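You operate a simulated robot arm through the tools that you are given. There is no shell and no other tool. Be economical: measure what you need, move in short steps, check, and stop when the job is done.

You run a simulated robot arm. Do the job below in one go: nothing can be reset, and whatever is moved stays where it is left.

JOB
Put the lid on the glass jar and pump the air out till the dimple turns green.
Fine: use the blue pump, then put it back where it stood; the jar stays standing where it is. Set down upright: blue hand pump.

Only the result counts: the job must be done as asked and must still hold three seconds after the hand-in. Knocking over, shifting, dropping, spilling or breaking anything else fails it. A push-on lid holds only when it is set on centred and level and pressed home; a screw cap is set on level and turned clockwise until tight.

ROBOT AND FRAMES
A 6-joint arm with a fingered hand, fixed in place. Base frame: the origin is at the foot of the arm, x ahead of it, y to its left, z up. Readings come in m, degrees, newtons and seconds.
With the tool pointing down near the work surface it reaches from about 0.34 to 0.76 m from the base axis. Its first joint turns from -166.0 to 166.0 degrees. Payload 4 kg.
The tool frame sits at the grasp point between the pads (the TCP): z along the fingers, y along the line on which they close. The tips reach 0.026 m beyond it. The gripper opens to 0.148 m. The gripper's body begins 0.073 m behind the TCP. The gripper is a hand of 3 fingers: y runs from the thumb to the fingers, the wrist lies at [0, 0, -0.239] in the tool frame, and closing takes about 1.5 s.
Orientation is that of the tool frame in the base frame, as [roll, pitch, yaw] about the fixed x, y, z axes, in that order (R = Rz(yaw) Ry(pitch) Rx(roll)). With the fingers straight down and closing along the base's y, the tool's x points along the base's -x, its y along +y and its z along -z.

CONTROLS
- The arm moves only by the tool apply_moves. Its argument "moves" is a list of rows, each an object (a shift or turn left out is 0, a gripper value left out holds the last) with "translation": the shift along the tool's x, y, z in m, a list of three; "rotation": the turn, a rotation vector about the tool's x, y, z in degrees, a list of three; "jaw": the gripper command, from -1 (fully open) to 1 (shut), values between in proportion. In form: [{"translation": [dx, dy, dz], "rotation": [wx, wy, wz], "jaw": jaw}, ...]. A call has 1 to 12 rows; each row shifts and turns the commanded pose from where the row before left it, along the tool's axes as they then stand. Each row takes 0.2 s and may step no farther than 0.05 m and 8.6 degrees from the row before; otherwise, or with a gripper value out of range, the whole call is refused. A pose out of reach is approached as far as the arm can. The call stops where the force on the tool passes 40 N (or 10 N more than at its start, if that is more) or the arm is blocked; 0.2 s more then pass. Each finger travels about 0.153 m/s and halts on what it meets, pressing with about 25 N; the grip force reading is that of the motor and also rises with nothing between the fingers. The clock runs only during rows and for 0.2 s after the last one: add rows that do not move to give the fingers time. The reply holds the time, the measured pose of the TCP, the force on the tool along the base axes, the opening and the grip force, in the units named above and with some noise, with the torque about the TCP (base axes, N m) and any sound that the robot's microphone picked up, and new pictures: "pictures" is both (left out), scene, wrist or none.
- Cameras (640 x 400 px; columns grow to the right, rows downward): "scene" is fixed at [0.399, 0.4986, 1.4612]; the picture's right is [-0.96, -0.28, 0.00], its down [-0.12, 0.42, -0.90] and it looks along [0.25, -0.86, -0.43] (base axes); focal length 371 px, centre (320, 200). "wrist" rides on the gripper at [0.067, -0.039, -0.09] in the tool frame; the picture's right is [0.50, 0.87, 0.00], its down [-0.66, 0.38, -0.65] and it looks along [-0.57, 0.33, 0.76] (tool axes); focal length 222 px, centre (320, 200). There is no depth. A picture from a camera that has moved, and an enlarged one, comes with that camera's place and axes in the base frame and with its lens.
- raise_lower(by): slides the trunk up (or, below 0, down) by that many m; the arm rides with it, the base frame stays. It gives what a move gives, with no picture.
- preshape(shape): the hand has 3 fingers and takes this shape, open, in about a second: jaw (thumb against the fingers, like two jaws); tri (thumb and two fingers); tip (a fingertip pinch); poke (one finger out to press); point (the index stretched); flat (the hand flat); cup (the hand cupped); fist (a fist). The gripper value then closes the fingers along that shape, each until it touches; the sizes above hold for jaw. It gives what a move gives, with no picture.
- inspect(camera, box): a new picture of the part [left, top, right, bottom] of that camera's present view, enlarged. It takes no simulated time.
- close_job(): hands the job in; it is judged then, once.

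Go step by step. Nothing tells you positions but the pictures and the camera data: compare them with the known pose of the tool, close in by small moves and look again before you grip or let go. The budget is 120 turns and 200 pictures, counting those below and the enlarged ones. Unless the task says otherwise, let go and move clear before handing in.

The tools are called after "Request:" by a JSON object that holds its "name" and its "arguments". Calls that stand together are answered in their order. apply_moves: Moves the arm, as the interface text tells. Its arguments: {"type":"object","properties":{"moves":{"type":"array","items":{"type":"object","properties":{"translation":{"type":"array","items":{"type":"number"}},"rotation":{"type":"array","items":{"type":"number"}},"jaw":{"type":"number"}}}},"pictures":{"type":"string","enum":["both","scene","wrist","none"]}},"required":["moves"]} The other tools are called the same way: raise_lower (by) slides the trunk up or down; preshape (shape) gives the hand a shape; inspect (camera, box) takes an enlarged picture of a part of a camera's view; close_job () hands the job in.

At the start:

```text
clock: 0.0
position: [0.4187, -0.2554, 1.2254]
tcp_rot: [180.0, 0.1, -180.0]
ft_force: [-1.5, -0.3, -0.5]
ft_torque: [0.01, -0.03, 0.0]
gripper_width: 0.1479
grip_force: 0.1
shape: jaw
trunk travel left (down, up): [-0.525, 0.065]
```

scene: 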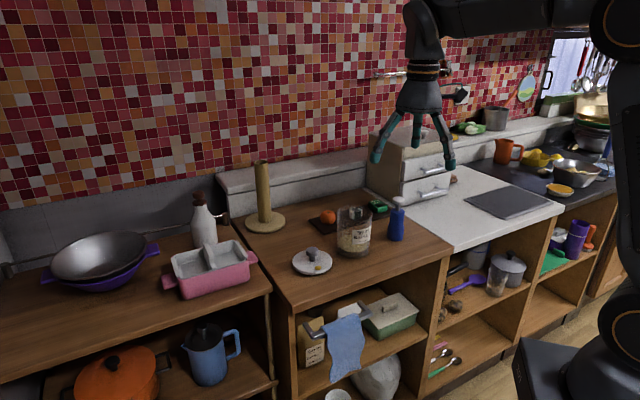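
wrist: 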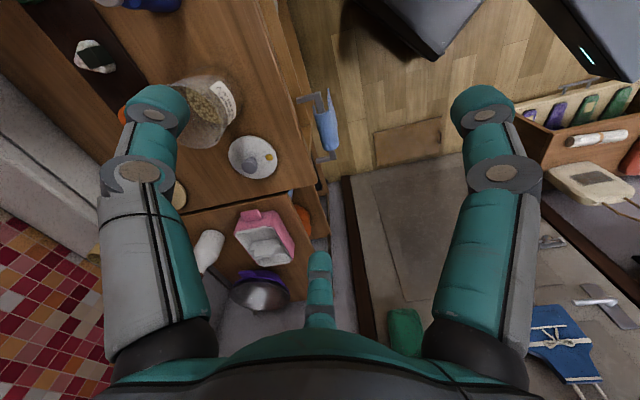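

The jar with its contents, the lid with a knob, and the blue pump all stand on the wooden counter. I'll look closer first.

Request:
{"name": "inspect", "arguments": {"camera": "scene", "box": [280, 180, 440, 280]}}

Request:
{"name": "inspect", "arguments": {"camera": "wrist", "box": [60, 0, 380, 200]}}

```text
4.00 times, centred on (360, 230) of scene
camera zoom: at [0.399, 0.4986, 1.4612], right [-0.96, -0.28, 0.0], down [-0.12, 0.42, -0.9], along [0.25, -0.86, -0.43], focal length 1485 px, centre (160, 80)
```

zoom: 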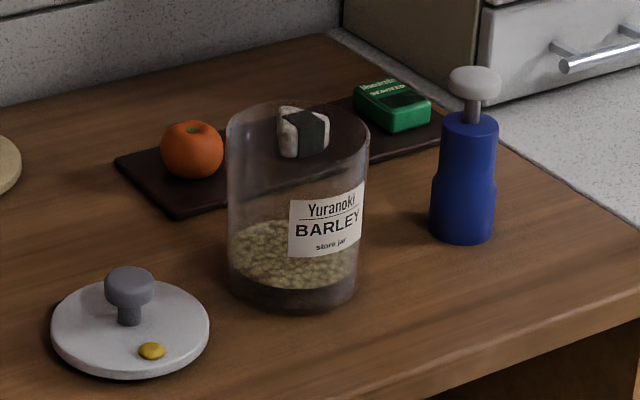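

```text
2.00 times, centred on (220, 100) of wrist
camera zoom: at [0.3514, -0.2937, 1.3158], right [-0.5, 0.87, 0.0], down [0.65, 0.38, 0.65], along [0.57, 0.33, -0.76], focal length 444 px, centre (520, 400)
```

zoom: 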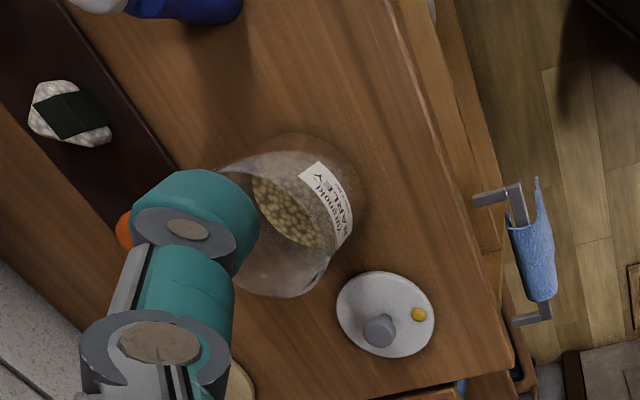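

Request:
{"name": "raise_lower", "arguments": {"by": -0.17}}

Request:
{"name": "apply_moves", "arguments": {"moves": [{"translation": [-0.045, -0.008, 0]}, {"translation": [-0.045, -0.008, 0]}, {"translation": [-0.045, -0.008, 0]}, {"translation": [0, 0, 0]}]}}

```text
clock: 1.9
position: [0.4195, -0.2539, 1.0561]
tcp_rot: [-180.0, 0.0, -180.0]
ft_force: [0.1, 0.7, 0.0]
ft_torque: [0.02, 0.02, -0.01]
gripper_width: 0.1478
grip_force: 0.0
shape: jaw
trunk travel left (down, up): [-0.355, 0.235]
```

```text
clock: 2.9
position: [0.5546, -0.2812, 1.0531]
tcp_rot: [-180.0, 0.0, 179.9]
ft_force: [-0.3, 0.1, 0.3]
ft_torque: [0.01, 0.01, 0.02]
gripper_width: 0.1479
grip_force: 0.0
shape: jaw
trunk travel left (down, up): [-0.355, 0.235]
camera wrist: at [0.4867, -0.3204, 1.1432], right [-0.5, 0.87, 0.0], down [0.66, 0.38, 0.65], along [0.57, 0.33, -0.76], focal length 222 px, centre (320, 200)
```

scene: 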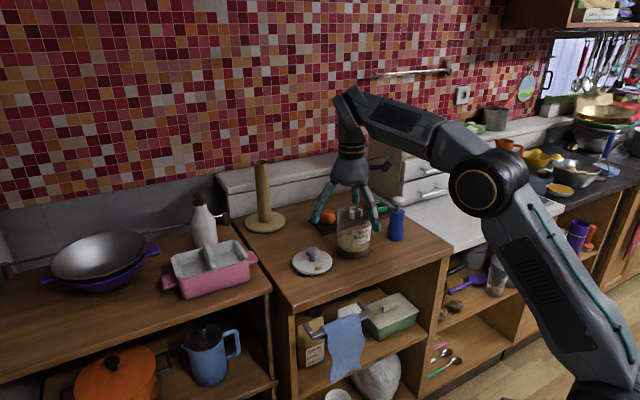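
wrist: 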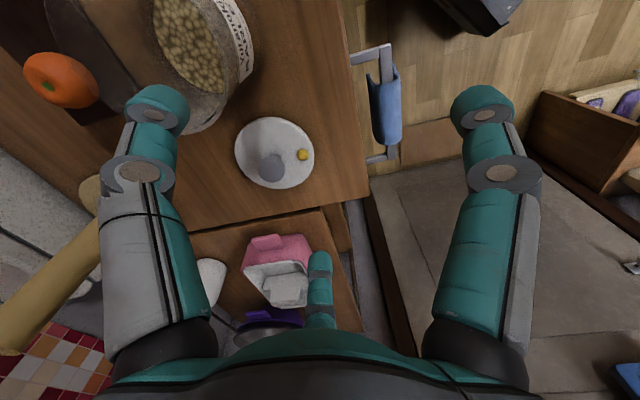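

Request:
{"name": "apply_moves", "arguments": {"moves": [{"translation": [-0.045, -0.008, 0], "jaw": -0.4}, {"translation": [-0.049, -0.008, 0]}, {"translation": [0, 0, 0.03]}, {"translation": [0, 0, 0.03]}, {"translation": [0, 0, 0]}]}}

Request:
{"name": "inspect", "arguments": {"camera": "scene", "box": [260, 180, 420, 280]}}

```text
clock: 4.1
position: [0.5932, -0.2847, 0.9916]
tcp_rot: [-180.0, 0.0, 180.0]
ft_force: [0.2, 0.1, 0.0]
ft_torque: [0.02, 0.02, -0.01]
gripper_width: 0.104
grip_force: 0.0
shape: jaw
out of reach, approached as far as the arm can: row 1, 2
trunk travel left (down, up): [-0.355, 0.235]
camera wrist: at [0.526, -0.3239, 1.0835], right [-0.5, 0.87, 0.0], down [0.65, 0.38, 0.65], along [0.57, 0.33, -0.76], focal length 222 px, centre (320, 200)
```

scene: 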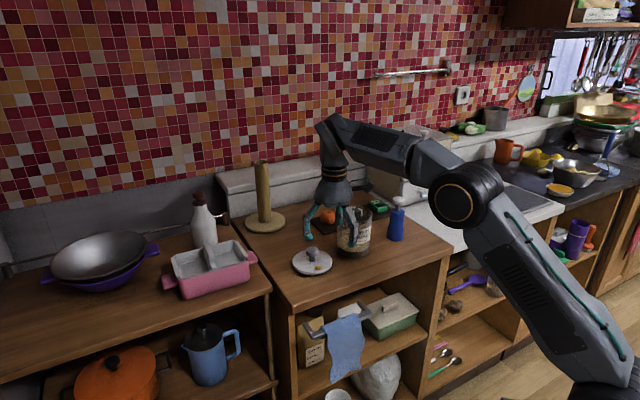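
wrist: 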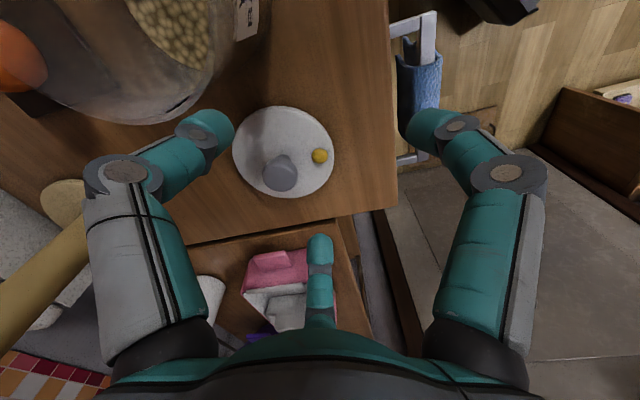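

```text
4.00 times, centred on (340, 230) of scene
camera zoom: at [0.399, 0.4986, 1.4612], right [-0.96, -0.28, 0.0], down [-0.12, 0.42, -0.9], along [0.25, -0.86, -0.43], focal length 1485 px, centre (240, 80)
```

zoom: 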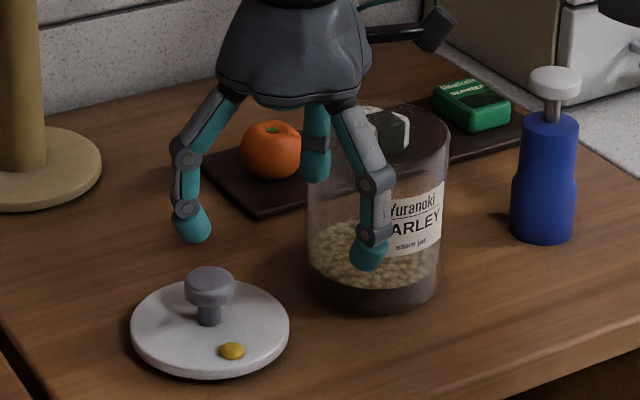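

Request:
{"name": "raise_lower", "arguments": {"by": 0.12}}

Request:
{"name": "apply_moves", "arguments": {"moves": [{"translation": [0, 0, 0.045]}, {"translation": [0, 0, 0.045]}, {"translation": [-0.02, 0, 0.03]}, {"translation": [-0.035, -0.008, 0.0]}, {"translation": [0, -0.005, 0]}]}}

Request:
{"name": "inspect", "arguments": {"camera": "scene", "box": [260, 180, 420, 280]}}

```text
clock: 5.6
position: [0.5934, -0.2854, 1.1127]
tcp_rot: [180.0, 0.2, -180.0]
ft_force: [0.2, -0.3, 0.9]
ft_torque: [0.0, 0.01, 0.02]
gripper_width: 0.104
grip_force: 0.1
shape: jaw
trunk travel left (down, up): [-0.475, 0.115]
```

```text
clock: 6.8
position: [0.6492, -0.2967, 0.9905]
tcp_rot: [-179.9, 0.0, 180.0]
ft_force: [0.0, -0.4, -0.5]
ft_torque: [-0.03, 0.02, 0.0]
gripper_width: 0.1038
grip_force: 0.1
shape: jaw
trunk travel left (down, up): [-0.475, 0.115]
camera wrist: at [0.5809, -0.336, 1.0812], right [-0.5, 0.87, 0.0], down [0.66, 0.38, 0.65], along [0.57, 0.33, -0.76], focal length 222 px, centre (320, 200)
```

scene: 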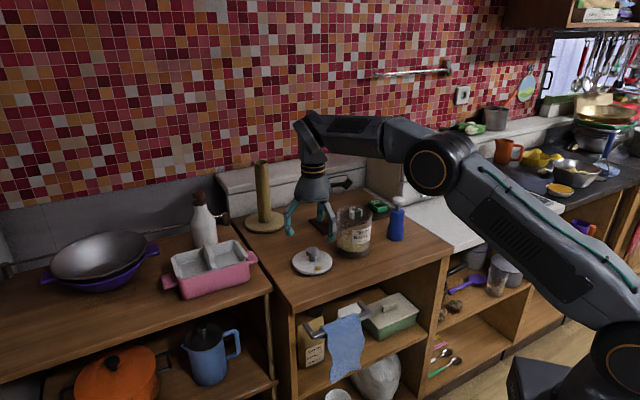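
wrist: 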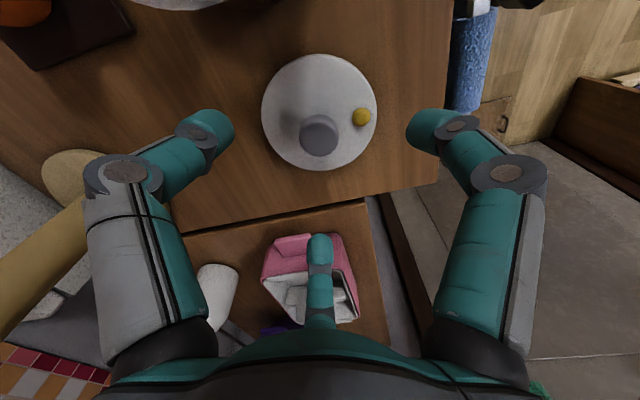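

```text
4.00 times, centred on (340, 230) of scene
camera zoom: at [0.399, 0.4986, 1.4612], right [-0.96, -0.28, 0.0], down [-0.12, 0.42, -0.9], along [0.25, -0.86, -0.43], focal length 1485 px, centre (240, 80)
```

zoom: 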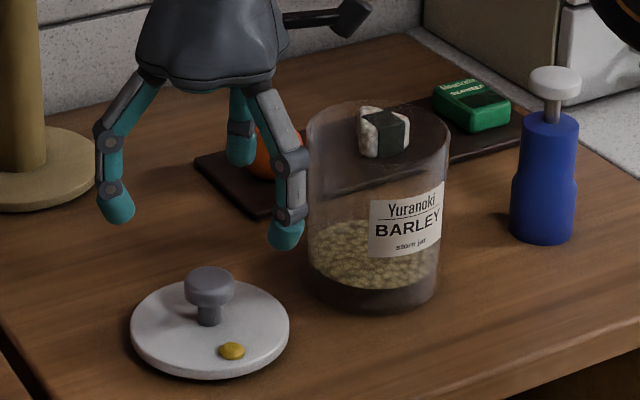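

Request:
{"name": "apply_moves", "arguments": {"moves": [{"translation": [0.002, -0.001, 0.03]}, {"translation": [0, 0, 0.03]}, {"translation": [0, 0, 0.026]}, {"translation": [0, 0, 0]}]}}

Request:
{"name": "inspect", "arguments": {"camera": "scene", "box": [260, 200, 372, 270]}}

```text
clock: 7.8
position: [0.6476, -0.3022, 0.9057]
tcp_rot: [180.0, 0.2, 180.0]
ft_force: [0.9, 0.4, -0.2]
ft_torque: [0.0, 0.0, -0.02]
gripper_width: 0.1038
grip_force: 0.1
shape: jaw
trunk travel left (down, up): [-0.475, 0.115]
camera wrist: at [0.5797, -0.3405, 0.9963], right [-0.5, 0.87, 0.0], down [0.65, 0.38, 0.65], along [0.57, 0.33, -0.76], focal length 222 px, centre (320, 200)
```

scene: 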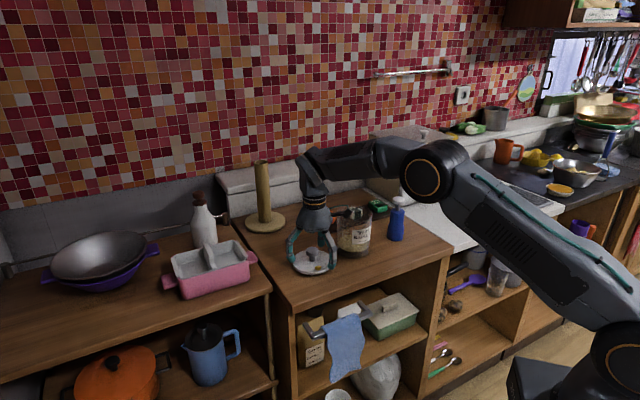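
wrist: 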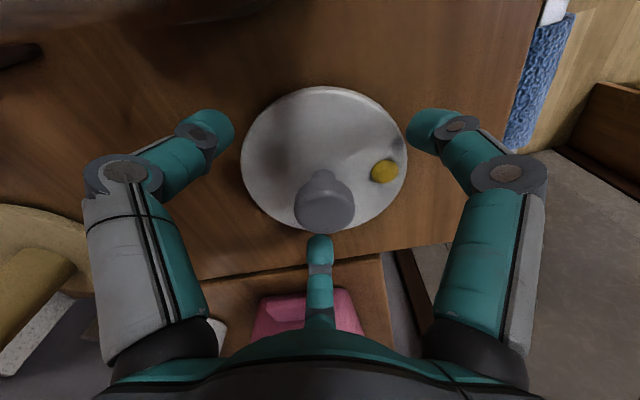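

```text
5.71 times, centred on (316, 235) of scene
camera zoom: at [0.399, 0.4986, 1.4612], right [-0.96, -0.28, 0.0], down [-0.12, 0.42, -0.9], along [0.25, -0.86, -0.43], focal length 2122 px, centre (343, 0)
```

zoom: 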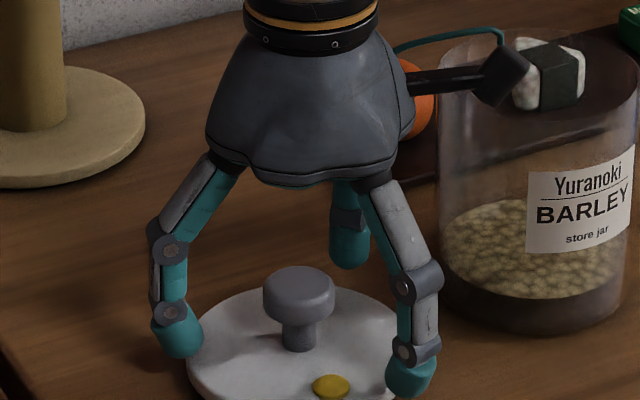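

Request:
{"name": "apply_moves", "arguments": {"moves": [{"translation": [-0.002, 0.004, 0.003], "jaw": 0}, {"jaw": 0.4}, {"jaw": 0.7}, {"jaw": 1}, {}, {}, {}, {}]}}

Request:
{"name": "inspect", "arguments": {"camera": "scene", "box": [260, 200, 372, 270]}}

```text
clock: 9.6
position: [0.6499, -0.297, 0.9034]
tcp_rot: [-180.0, 0.1, 180.0]
ft_force: [-0.8, -0.8, -1.0]
ft_torque: [0.0, 0.03, -0.03]
gripper_width: 0.0222
grip_force: 25.2
shape: jaw
trunk travel left (down, up): [-0.475, 0.115]
camera wrist: at [0.5819, -0.3356, 0.9936], right [-0.5, 0.87, 0.0], down [0.65, 0.38, 0.65], along [0.57, 0.33, -0.76], focal length 222 px, centre (320, 200)
```

scene: 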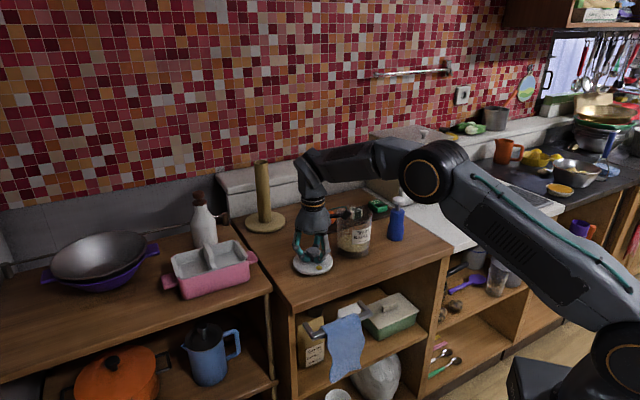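
wrist: 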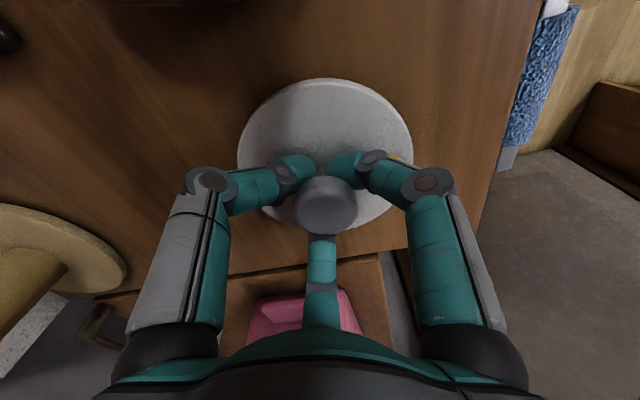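

```text
5.71 times, centred on (316, 235) of scene
camera zoom: at [0.399, 0.4986, 1.4612], right [-0.96, -0.28, 0.0], down [-0.12, 0.42, -0.9], along [0.25, -0.86, -0.43], focal length 2122 px, centre (343, 0)
```

zoom: 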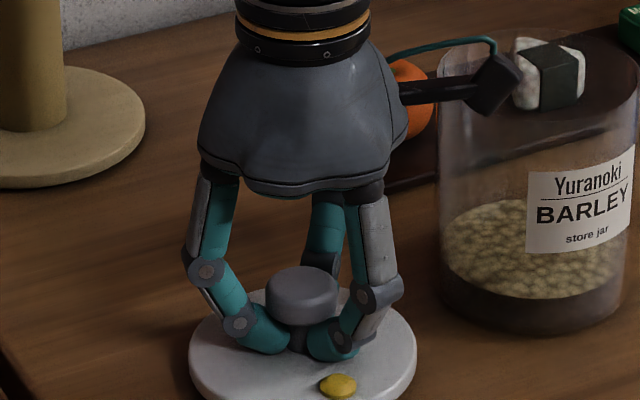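

Request:
{"name": "apply_moves", "arguments": {"moves": [{"translation": [0, 0, -0.03]}, {"translation": [0, 0, -0.04]}, {"translation": [0, 0, -0.05]}, {"translation": [0, 0, -0.04]}, {}]}}

Request:
{"name": "inspect", "arguments": {"camera": "scene", "box": [260, 160, 420, 260]}}

```text
clock: 10.8
position: [0.6505, -0.2926, 1.0643]
tcp_rot: [180.0, 0.0, 179.9]
ft_force: [0.1, 0.6, -0.7]
ft_torque: [0.05, 0.06, -0.01]
gripper_width: 0.022
grip_force: 25.1
shape: jaw
trunk travel left (down, up): [-0.475, 0.115]
camera wrist: at [0.5825, -0.3325, 1.1551], right [-0.5, 0.87, 0.0], down [0.65, 0.38, 0.66], along [0.57, 0.33, -0.76], focal length 222 px, centre (320, 200)
```

scene: 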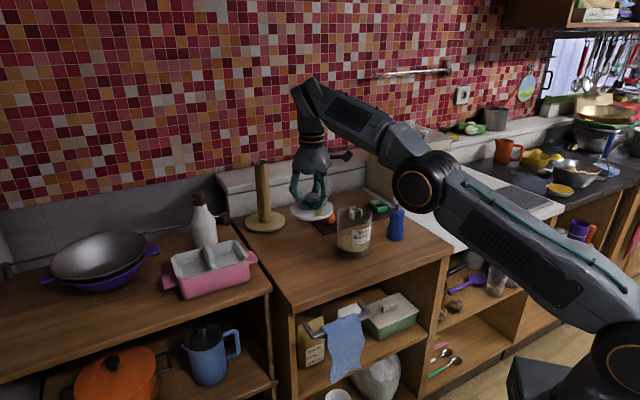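
wrist: 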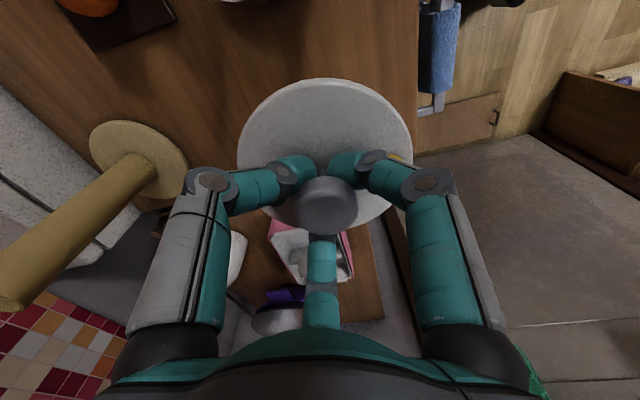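

```text
4.00 times, centred on (340, 210) of scene
camera zoom: at [0.399, 0.4986, 1.4612], right [-0.96, -0.28, 0.0], down [-0.12, 0.42, -0.9], along [0.25, -0.86, -0.43], focal length 1485 px, centre (240, 160)
```

zoom: 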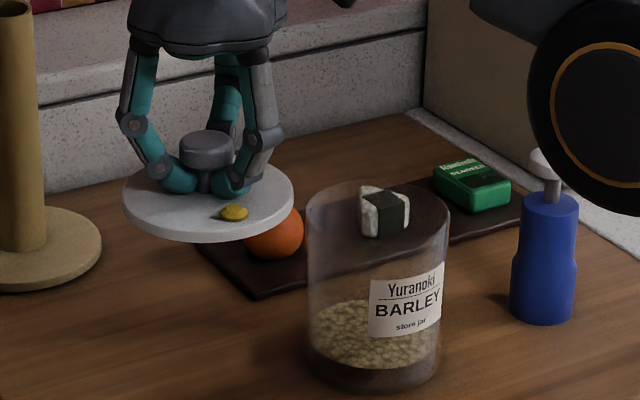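

Request:
{"name": "apply_moves", "arguments": {"moves": [{"translation": [0.02, -0.045, -0.02]}, {"translation": [0.0185, -0.045, 0]}, {}]}}

Request:
{"name": "inspect", "arguments": {"camera": "scene", "box": [280, 160, 440, 260]}}

```text
refused: row 1 steps farther than a row can; nothing moved
```

```text
4.00 times, centred on (360, 210) of scene
camera zoom: at [0.399, 0.4986, 1.4612], right [-0.96, -0.28, 0.0], down [-0.12, 0.42, -0.9], along [0.25, -0.86, -0.43], focal length 1485 px, centre (160, 160)
```

zoom: 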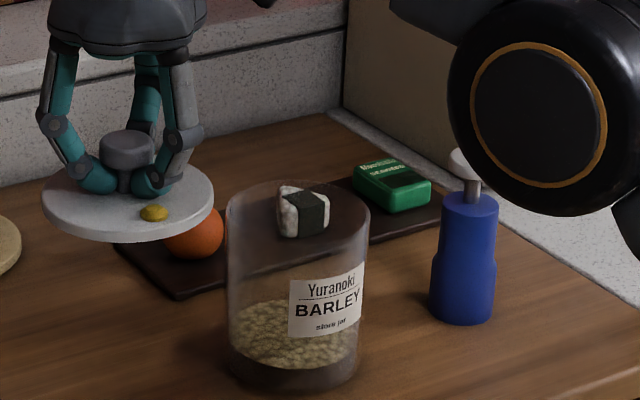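

Request:
{"name": "apply_moves", "arguments": {"moves": [{"translation": [0.015, -0.04, -0.02]}, {"translation": [0.0185, -0.045, 0]}, {"translation": [0.005, -0.006, 0]}, {}]}}

Request:
{"name": "inspect", "arguments": {"camera": "scene", "box": [280, 160, 440, 260]}}

```text
clock: 11.8
position: [0.6159, -0.3535, 1.0659]
tcp_rot: [180.0, 0.1, 179.9]
ft_force: [-0.5, 0.5, -0.7]
ft_torque: [0.03, -0.02, 0.01]
gripper_width: 0.0218
grip_force: 24.9
shape: jaw
out of reach, approached as far as the arm can: row 1, 2
trunk travel left (down, up): [-0.475, 0.115]
camera wrist: at [0.548, -0.3928, 1.1553], right [-0.5, 0.87, 0.0], down [0.65, 0.38, 0.65], along [0.57, 0.33, -0.76], focal length 222 px, centre (320, 200)
```

scene: 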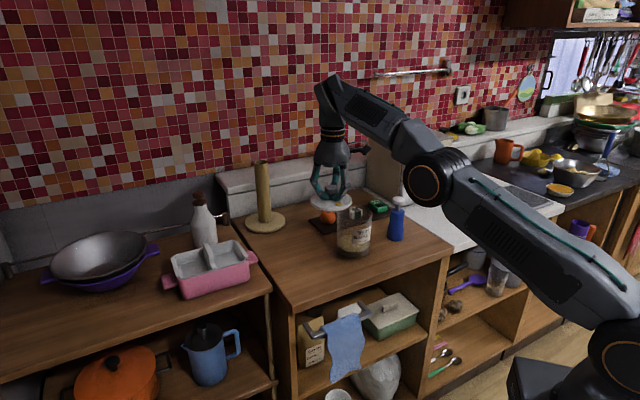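
wrist: 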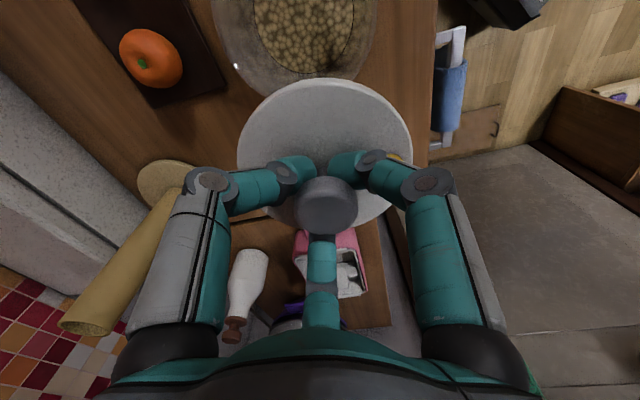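

```text
4.00 times, centred on (360, 210) of scene
camera zoom: at [0.399, 0.4986, 1.4612], right [-0.96, -0.28, 0.0], down [-0.12, 0.42, -0.9], along [0.25, -0.86, -0.43], focal length 1485 px, centre (160, 160)
```

zoom: 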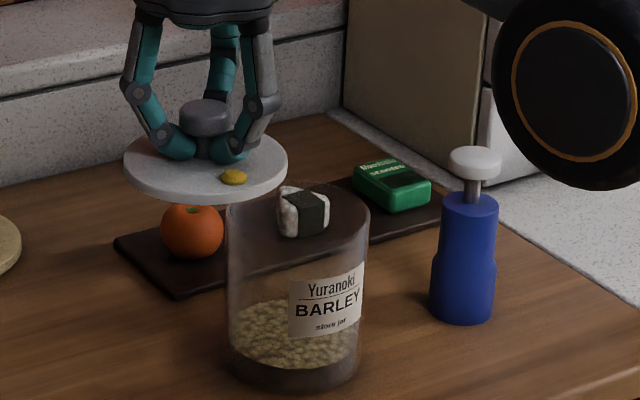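

Request:
{"name": "raise_lower", "arguments": {"by": 0.07}}

Request:
{"name": "apply_moves", "arguments": {"moves": [{"translation": [0, 0, 0.03]}, {"translation": [0.002, -0.03, 0.02]}, {}]}}

Request:
{"name": "inspect", "arguments": {"camera": "wrist", "box": [160, 0, 480, 200]}}

Request:
{"name": "inspect", "arguments": {"camera": "scene", "box": [280, 160, 440, 260]}}

```text
clock: 12.9
position: [0.6156, -0.3536, 1.1345]
tcp_rot: [-180.0, 0.0, 180.0]
ft_force: [0.7, 0.0, -0.5]
ft_torque: [-0.01, 0.03, -0.01]
gripper_width: 0.022
grip_force: 25.1
shape: jaw
trunk travel left (down, up): [-0.545, 0.045]
```

```text
clock: 13.7
position: [0.6122, -0.3854, 1.085]
tcp_rot: [179.8, 0.1, 179.9]
ft_force: [-0.9, -0.9, -0.9]
ft_torque: [0.03, -0.03, 0.02]
gripper_width: 0.0221
grip_force: 25.0
shape: jaw
trunk travel left (down, up): [-0.545, 0.045]
camera wrist: at [0.545, -0.424, 1.1754], right [-0.5, 0.87, 0.0], down [0.66, 0.38, 0.66], along [0.57, 0.33, -0.76], focal length 222 px, centre (320, 200)
```

scene: 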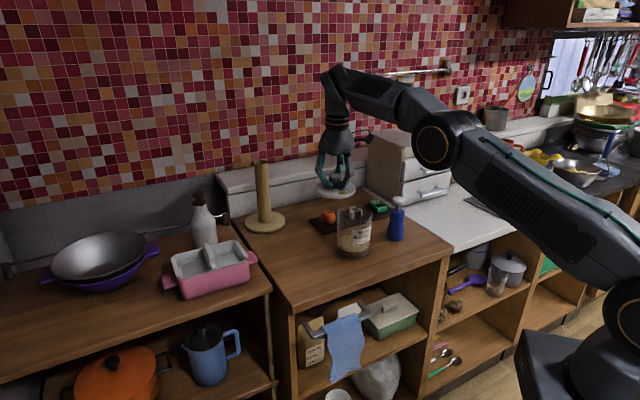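
wrist: 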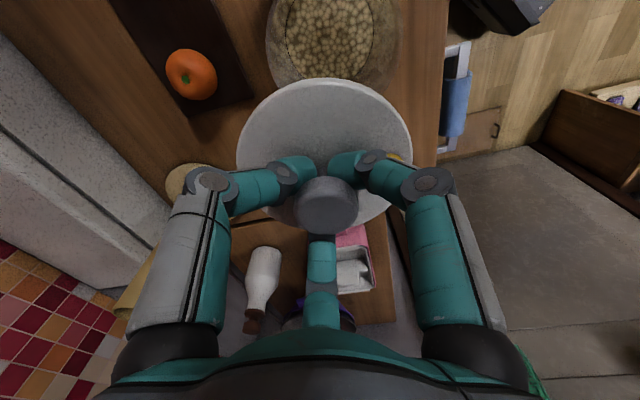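

```text
2.00 times, centred on (320, 100) of wrist
camera zoom: at [0.545, -0.424, 1.1754], right [-0.5, 0.87, 0.0], down [0.66, 0.38, 0.66], along [0.57, 0.33, -0.76], focal length 444 px, centre (320, 400)
```

zoom: 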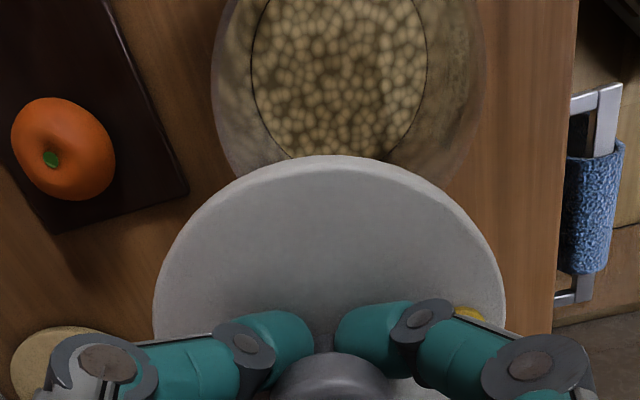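

```text
4.00 times, centred on (360, 210) of scene
camera zoom: at [0.399, 0.4986, 1.4612], right [-0.96, -0.28, 0.0], down [-0.12, 0.42, -0.9], along [0.25, -0.86, -0.43], focal length 1485 px, centre (160, 160)
```

zoom: 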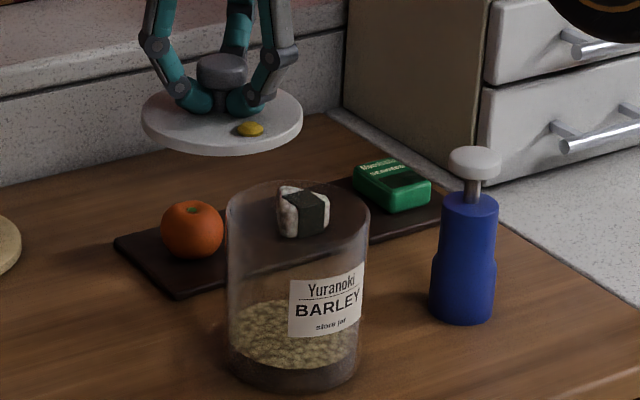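

Request:
{"name": "apply_moves", "arguments": {"moves": [{"translation": [0.03, -0.012, 0.01]}, {"translation": [0.021, -0.009, 0.015]}, {}]}}

Request:
{"name": "inspect", "arguments": {"camera": "scene", "box": [312, 180, 408, 240]}}

```text
clock: 14.5
position: [0.561, -0.4047, 1.0599]
tcp_rot: [-179.9, 0.1, -180.0]
ft_force: [-0.7, -1.1, -1.1]
ft_torque: [0.03, 0.01, 0.0]
gripper_width: 0.0219
grip_force: 25.5
shape: jaw
trunk travel left (down, up): [-0.545, 0.045]
camera wrist: at [0.4944, -0.4443, 1.1509], right [-0.5, 0.87, 0.0], down [0.65, 0.38, 0.66], along [0.57, 0.33, -0.76], focal length 222 px, centre (320, 200)
```

scene: 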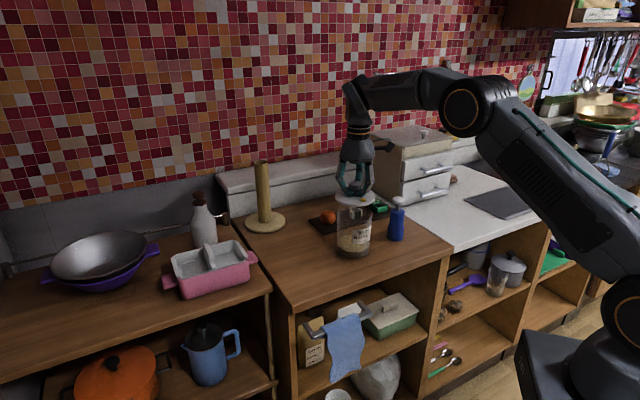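
wrist: 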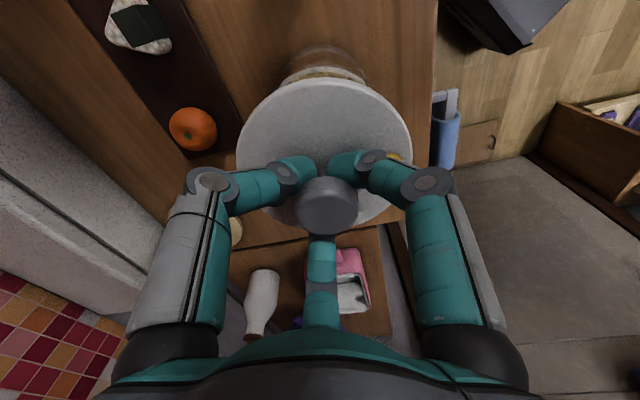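

```text
6.67 times, centred on (360, 210) of scene
camera zoom: at [0.399, 0.4986, 1.4612], right [-0.96, -0.28, 0.0], down [-0.12, 0.42, -0.9], along [0.25, -0.86, -0.43], focal length 2475 px, centre (53, 133)
```

zoom: 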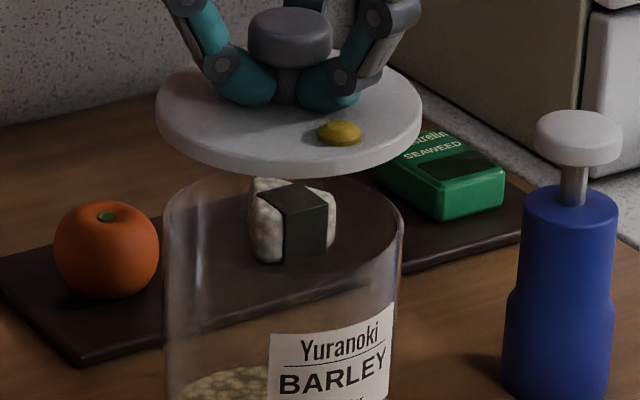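

Request:
{"name": "inspect", "arguments": {"camera": "wrist", "box": [224, 30, 424, 155]}}

```text
3.20 times, centred on (324, 92) of wrist
camera zoom: at [0.4944, -0.4443, 1.1509], right [-0.5, 0.87, 0.0], down [0.65, 0.38, 0.66], along [0.57, 0.33, -0.76], focal length 711 px, centre (307, 544)
```

zoom: 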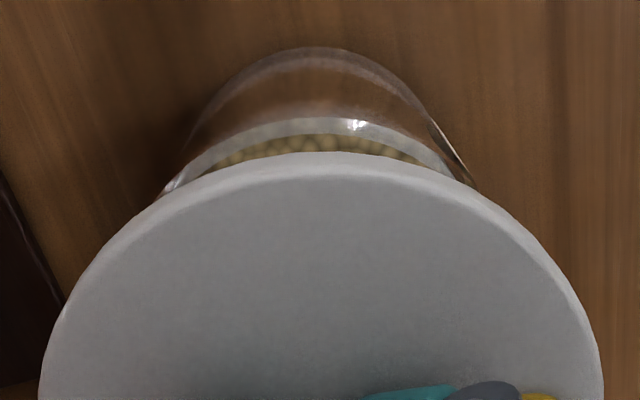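

Request:
{"name": "apply_moves", "arguments": {"moves": [{"translation": [0, 0, 0.01]}, {"translation": [0, 0, 0.008]}, {}], "pictures": "wrist"}}

Request:
{"name": "inspect", "arguments": {"camera": "scene", "box": [312, 180, 408, 240]}}

```text
clock: 15.3
position: [0.563, -0.4053, 1.0425]
tcp_rot: [-180.0, 0.0, 180.0]
ft_force: [0.4, -0.5, -0.8]
ft_torque: [0.0, -0.01, -0.03]
gripper_width: 0.022
grip_force: 25.1
shape: jaw
trunk travel left (down, up): [-0.545, 0.045]
camera wrist: at [0.4942, -0.4445, 1.1329], right [-0.5, 0.87, 0.0], down [0.65, 0.38, 0.65], along [0.57, 0.33, -0.76], focal length 222 px, centre (320, 200)
```

wrist: 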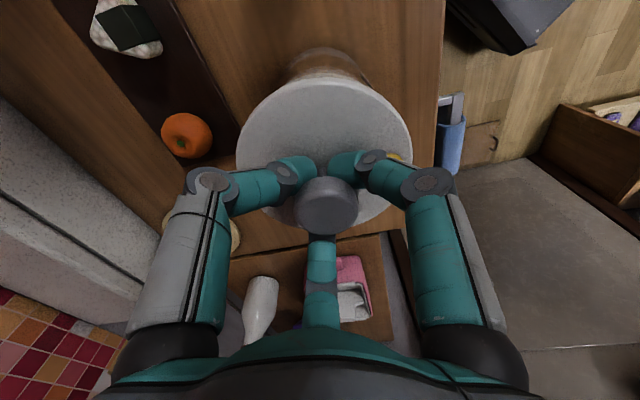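

```text
6.67 times, centred on (360, 210) of scene
camera zoom: at [0.399, 0.4986, 1.4612], right [-0.96, -0.28, 0.0], down [-0.12, 0.42, -0.9], along [0.25, -0.86, -0.43], focal length 2475 px, centre (53, 133)
```

zoom: 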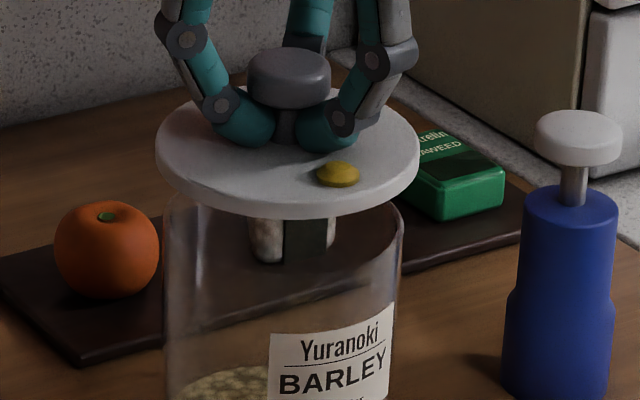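

Request:
{"name": "apply_moves", "arguments": {"moves": [{"translation": [0, 0, 0.006]}, {"translation": [0, 0, 0.004]}, {"translation": [0, 0, 0.003]}, {}], "pictures": "none"}}

Request:
{"name": "inspect", "arguments": {"camera": "scene", "box": [312, 180, 408, 240]}}

```text
clock: 16.3
position: [0.5624, -0.4043, 1.0291]
tcp_rot: [-180.0, 0.2, 179.9]
ft_force: [-0.2, 1.6, -1.1]
ft_torque: [-0.01, -0.02, -0.03]
gripper_width: 0.0222
grip_force: 25.1
shape: jaw
trunk travel left (down, up): [-0.545, 0.045]
```

```text
6.67 times, centred on (360, 210) of scene
camera zoom: at [0.399, 0.4986, 1.4612], right [-0.96, -0.28, 0.0], down [-0.12, 0.42, -0.9], along [0.25, -0.86, -0.43], focal length 2475 px, centre (53, 133)
```

zoom: 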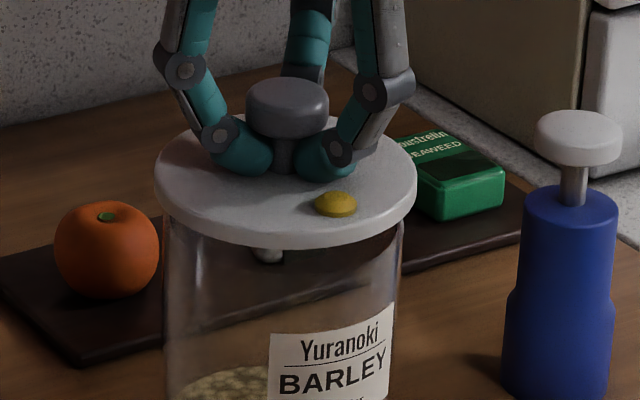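

Request:
{"name": "apply_moves", "arguments": {"moves": [{"translation": [0, 0, 0.002]}, {"translation": [0, 0, 0.002]}, {"translation": [0, 0, 0.002]}, {"translation": [0, 0, 0.002]}, {}], "pictures": "none"}}

Request:
{"name": "inspect", "arguments": {"camera": "scene", "box": [312, 180, 408, 240]}}

```text
clock: 17.5
position: [0.5638, -0.4052, 1.0199]
tcp_rot: [-180.0, 0.0, 179.8]
ft_force: [0.1, 0.4, -1.6]
ft_torque: [0.01, -0.02, -0.05]
gripper_width: 0.0218
grip_force: 24.5
shape: jaw
trunk travel left (down, up): [-0.545, 0.045]
```

```text
6.67 times, centred on (360, 210) of scene
camera zoom: at [0.399, 0.4986, 1.4612], right [-0.96, -0.28, 0.0], down [-0.12, 0.42, -0.9], along [0.25, -0.86, -0.43], focal length 2475 px, centre (53, 133)
```

zoom: 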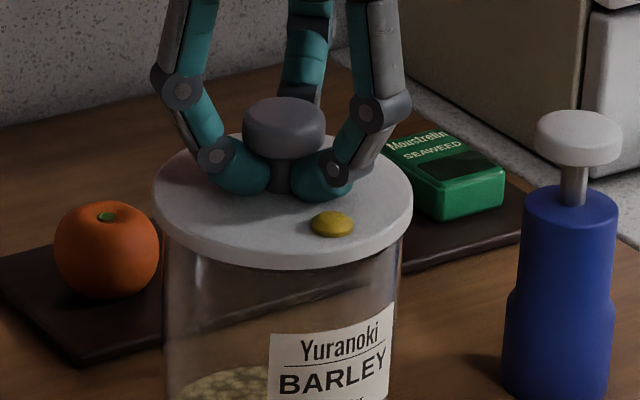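

Request:
{"name": "apply_moves", "arguments": {"moves": [{"translation": [0.001, 0, 0.002]}, {"translation": [0, 0, 0.002]}, {"translation": [0, 0, 0.002]}, {"translation": [0, 0, 0.002]}, {}], "pictures": "wrist"}}

Request:
{"name": "inspect", "arguments": {"camera": "scene", "box": [312, 180, 408, 240]}}

```text
clock: 18.7
position: [0.5614, -0.4045, 1.0141]
tcp_rot: [-179.9, 0.2, 179.9]
ft_force: [2.1, -2.1, 11.7]
ft_torque: [-0.02, -0.04, -0.01]
gripper_width: 0.022
grip_force: 24.7
shape: jaw
trunk travel left (down, up): [-0.545, 0.045]
camera wrist: at [0.4935, -0.4432, 1.1041], right [-0.5, 0.87, 0.0], down [0.65, 0.38, 0.66], along [0.57, 0.33, -0.76], focal length 222 px, centre (320, 200)
```

wrist: 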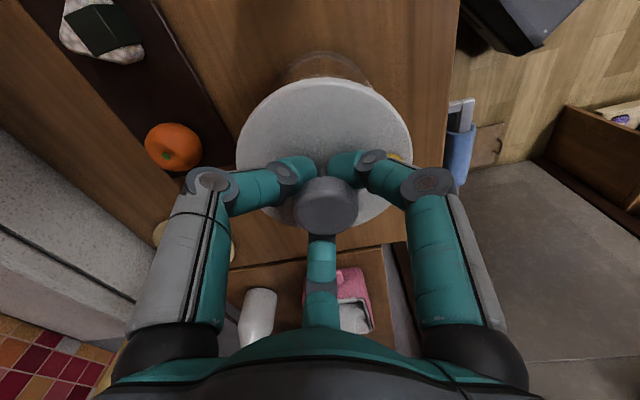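

```text
6.67 times, centred on (360, 210) of scene
camera zoom: at [0.399, 0.4986, 1.4612], right [-0.96, -0.28, 0.0], down [-0.12, 0.42, -0.9], along [0.25, -0.86, -0.43], focal length 2475 px, centre (53, 133)
```

zoom: 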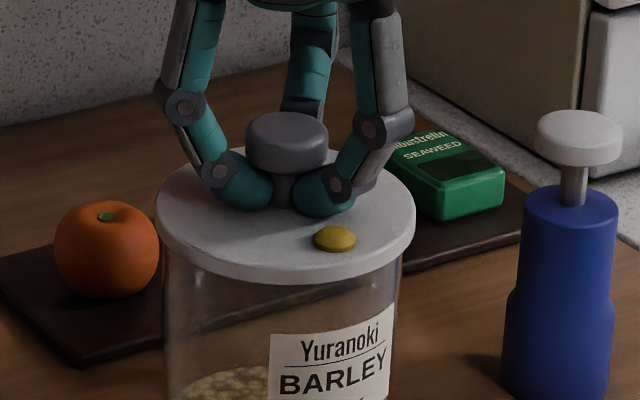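

Request:
{"name": "apply_moves", "arguments": {"moves": [{"translation": [0, 0, 0.002]}, {"translation": [0, 0, 0.002]}, {"translation": [0, 0, 0.002]}, {"translation": [0, 0, 0.002]}, {}], "pictures": "none"}}

Request:
{"name": "inspect", "arguments": {"camera": "scene", "box": [312, 180, 408, 240]}}

```text
clock: 19.5
position: [0.5623, -0.4037, 1.0123]
tcp_rot: [-179.5, 0.6, 179.9]
ft_force: [-2.0, -1.7, 15.1]
ft_torque: [0.26, 0.13, 0.05]
gripper_width: 0.0226
grip_force: 24.7
shape: jaw
trunk travel left (down, up): [-0.545, 0.045]
stopped in row 3: the force on the tool passed its limit at 43 N (the readings are from after the stop); the commanded pose is now the measured one
```

```text
6.67 times, centred on (360, 210) of scene
camera zoom: at [0.399, 0.4986, 1.4612], right [-0.96, -0.28, 0.0], down [-0.12, 0.42, -0.9], along [0.25, -0.86, -0.43], focal length 2475 px, centre (53, 133)
```

zoom: 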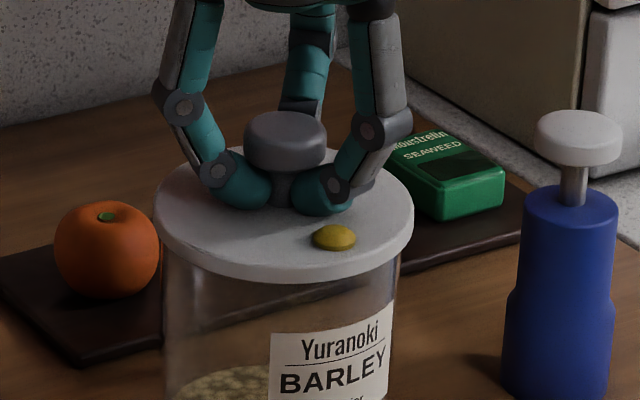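

Request:
{"name": "apply_moves", "arguments": {"moves": [{"translation": [0, 0, -0.001], "jaw": 0.5}, {"jaw": 0}, {"jaw": -0.4}, {}, {"translation": [0, 0, -0.04]}, {"translation": [0, 0, -0.04]}, {}]}}

Request:
{"name": "inspect", "arguments": {"camera": "scene", "box": [312, 200, 408, 260]}}

Request:
{"name": "inspect", "arguments": {"camera": "wrist", "box": [224, 30, 424, 155]}}

```text
clock: 20.4
position: [0.5647, -0.4057, 1.0133]
tcp_rot: [-179.5, 0.8, -180.0]
ft_force: [-0.3, 0.3, 12.5]
ft_torque: [0.37, 0.74, 0.0]
gripper_width: 0.1038
grip_force: 0.1
shape: jaw
trunk travel left (down, up): [-0.545, 0.045]
stopped in row 4: the force on the tool passed its limit at 42 N (the readings are from after the stop); the commanded pose is now the measured one
camera wrist: at [0.4956, -0.4439, 1.1052], right [-0.5, 0.87, -0.01], down [0.65, 0.38, 0.66], along [0.58, 0.32, -0.75], focal length 222 px, centre (320, 200)
```

scene: 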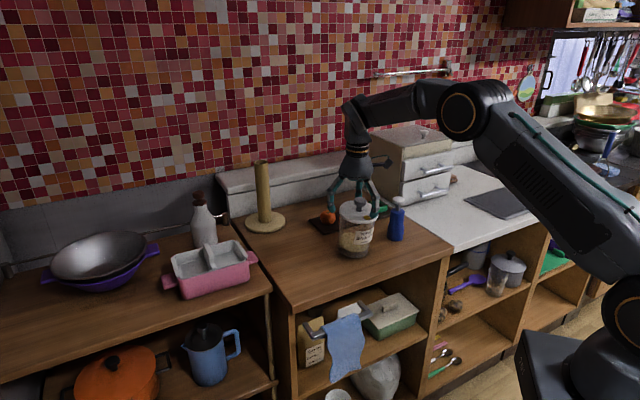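
wrist: 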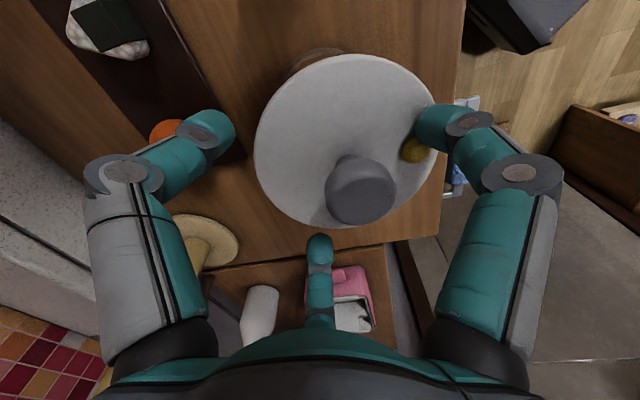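

```text
6.67 times, centred on (360, 230) of scene
camera zoom: at [0.399, 0.4986, 1.4612], right [-0.96, -0.28, 0.0], down [-0.12, 0.42, -0.9], along [0.25, -0.86, -0.43], focal length 2475 px, centre (53, 0)
```

zoom: 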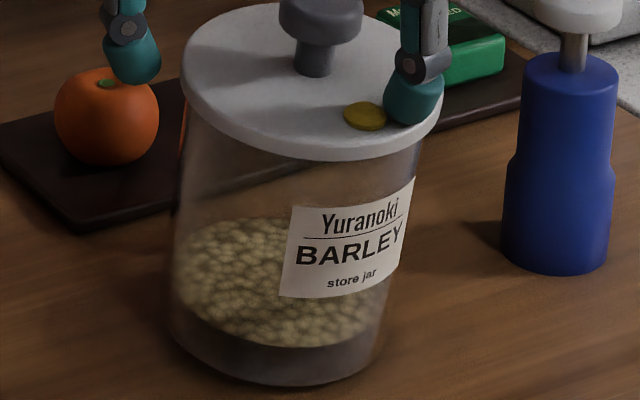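

```text
3.20 times, centred on (324, 92) of wrist
camera zoom: at [0.4956, -0.4439, 1.1052], right [-0.5, 0.87, -0.01], down [0.65, 0.38, 0.66], along [0.58, 0.32, -0.75], focal length 711 px, centre (307, 544)
```

zoom: 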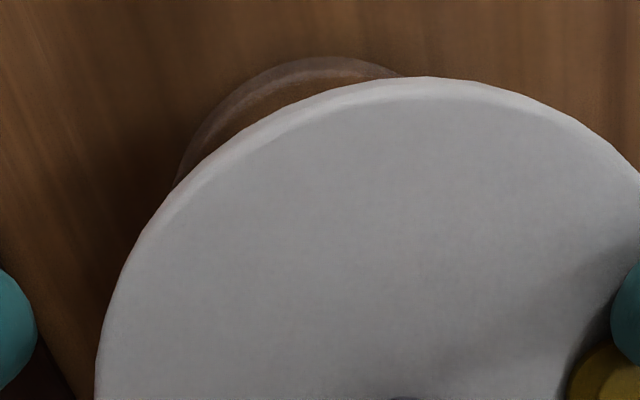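

Request:
{"name": "apply_moves", "arguments": {"moves": [{"translation": [0, 0, -0.002]}, {"translation": [0, 0, -0.002]}, {"translation": [0, 0, -0.002]}], "pictures": "wrist"}}

Request:
{"name": "inspect", "arguments": {"camera": "scene", "box": [312, 190, 408, 250]}}

```text
clock: 21.2
position: [0.5659, -0.4052, 1.0175]
tcp_rot: [-179.7, 0.5, -180.0]
ft_force: [-0.9, -0.8, 0.0]
ft_torque: [-0.03, 0.02, 0.01]
gripper_width: 0.1034
grip_force: 0.0
shape: jaw
trunk travel left (down, up): [-0.545, 0.045]
camera wrist: at [0.4967, -0.4443, 1.1094], right [-0.5, 0.87, -0.01], down [0.65, 0.38, 0.66], along [0.57, 0.32, -0.75], focal length 222 px, centre (320, 200)
```

wrist: 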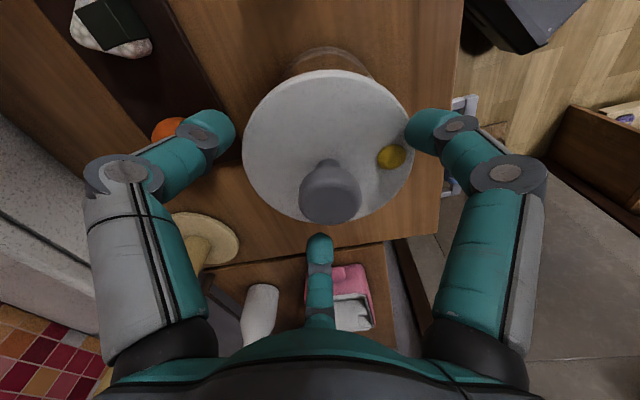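

```text
6.67 times, centred on (360, 220) of scene
camera zoom: at [0.399, 0.4986, 1.4612], right [-0.96, -0.28, 0.0], down [-0.12, 0.42, -0.9], along [0.25, -0.86, -0.43], focal length 2475 px, centre (53, 67)
```

zoom: 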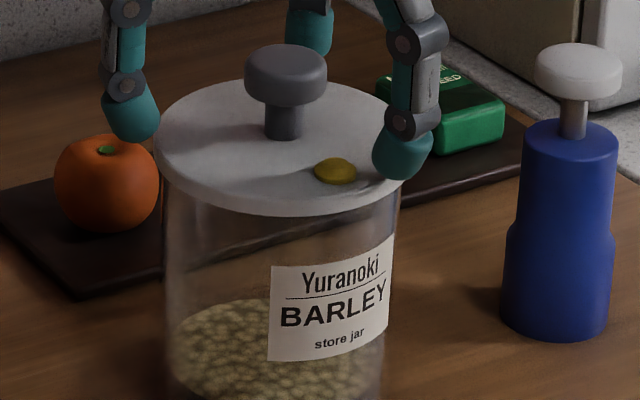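

Request:
{"name": "apply_moves", "arguments": {"moves": [{"translation": [0, 0, -0.005]}, {"translation": [0, 0, -0.01]}, {"translation": [0, 0, -0.02]}, {"translation": [0, 0, -0.04]}, {}]}}

Request:
{"name": "inspect", "arguments": {"camera": "scene", "box": [312, 200, 408, 260]}}

Request:
{"name": "inspect", "arguments": {"camera": "wrist", "box": [200, 20, 440, 170]}}

```text
clock: 22.4
position: [0.5623, -0.4043, 1.0947]
tcp_rot: [-179.4, 0.6, -179.9]
ft_force: [0.3, -0.4, -0.2]
ft_torque: [0.0, 0.03, 0.03]
gripper_width: 0.1033
grip_force: 0.0
shape: jaw
trunk travel left (down, up): [-0.545, 0.045]
camera wrist: at [0.4937, -0.4435, 1.1845], right [-0.5, 0.87, -0.01], down [0.65, 0.38, 0.66], along [0.57, 0.32, -0.75], focal length 222 px, centre (320, 200)
```

scene: 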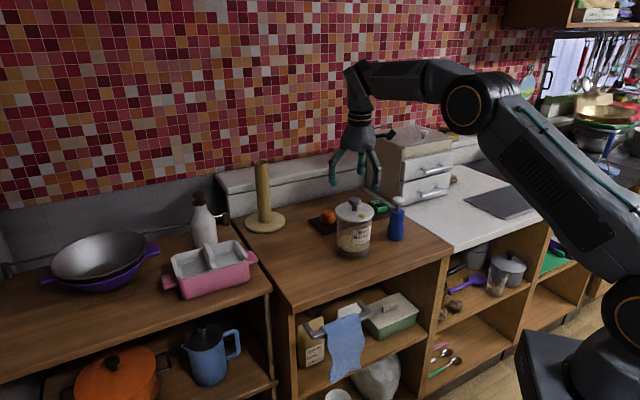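
wrist: 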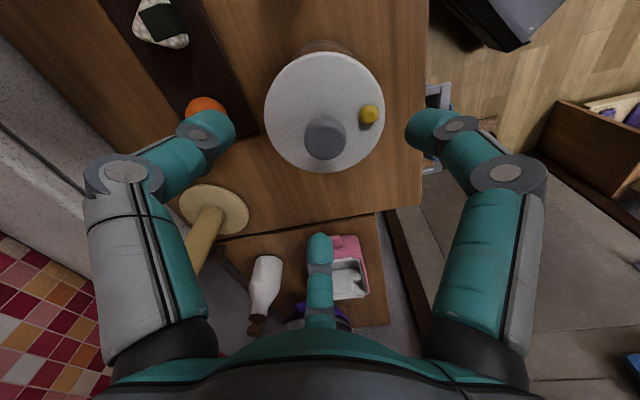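

```text
6.67 times, centred on (360, 230) of scene
camera zoom: at [0.399, 0.4986, 1.4612], right [-0.96, -0.28, 0.0], down [-0.12, 0.42, -0.9], along [0.25, -0.86, -0.43], focal length 2475 px, centre (53, 0)
```

zoom: 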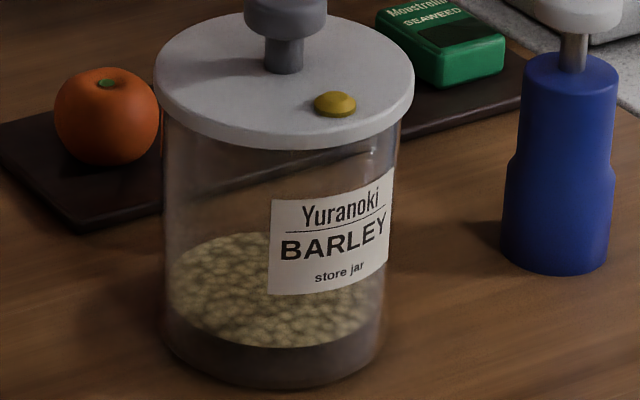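

```text
2.67 times, centred on (320, 95) of wrist
camera zoom: at [0.4937, -0.4435, 1.1845], right [-0.5, 0.87, -0.01], down [0.65, 0.38, 0.66], along [0.57, 0.32, -0.75], focal length 592 px, centre (320, 480)
```

zoom: 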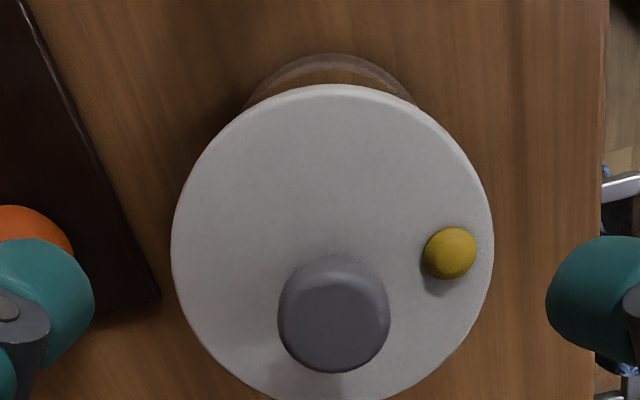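

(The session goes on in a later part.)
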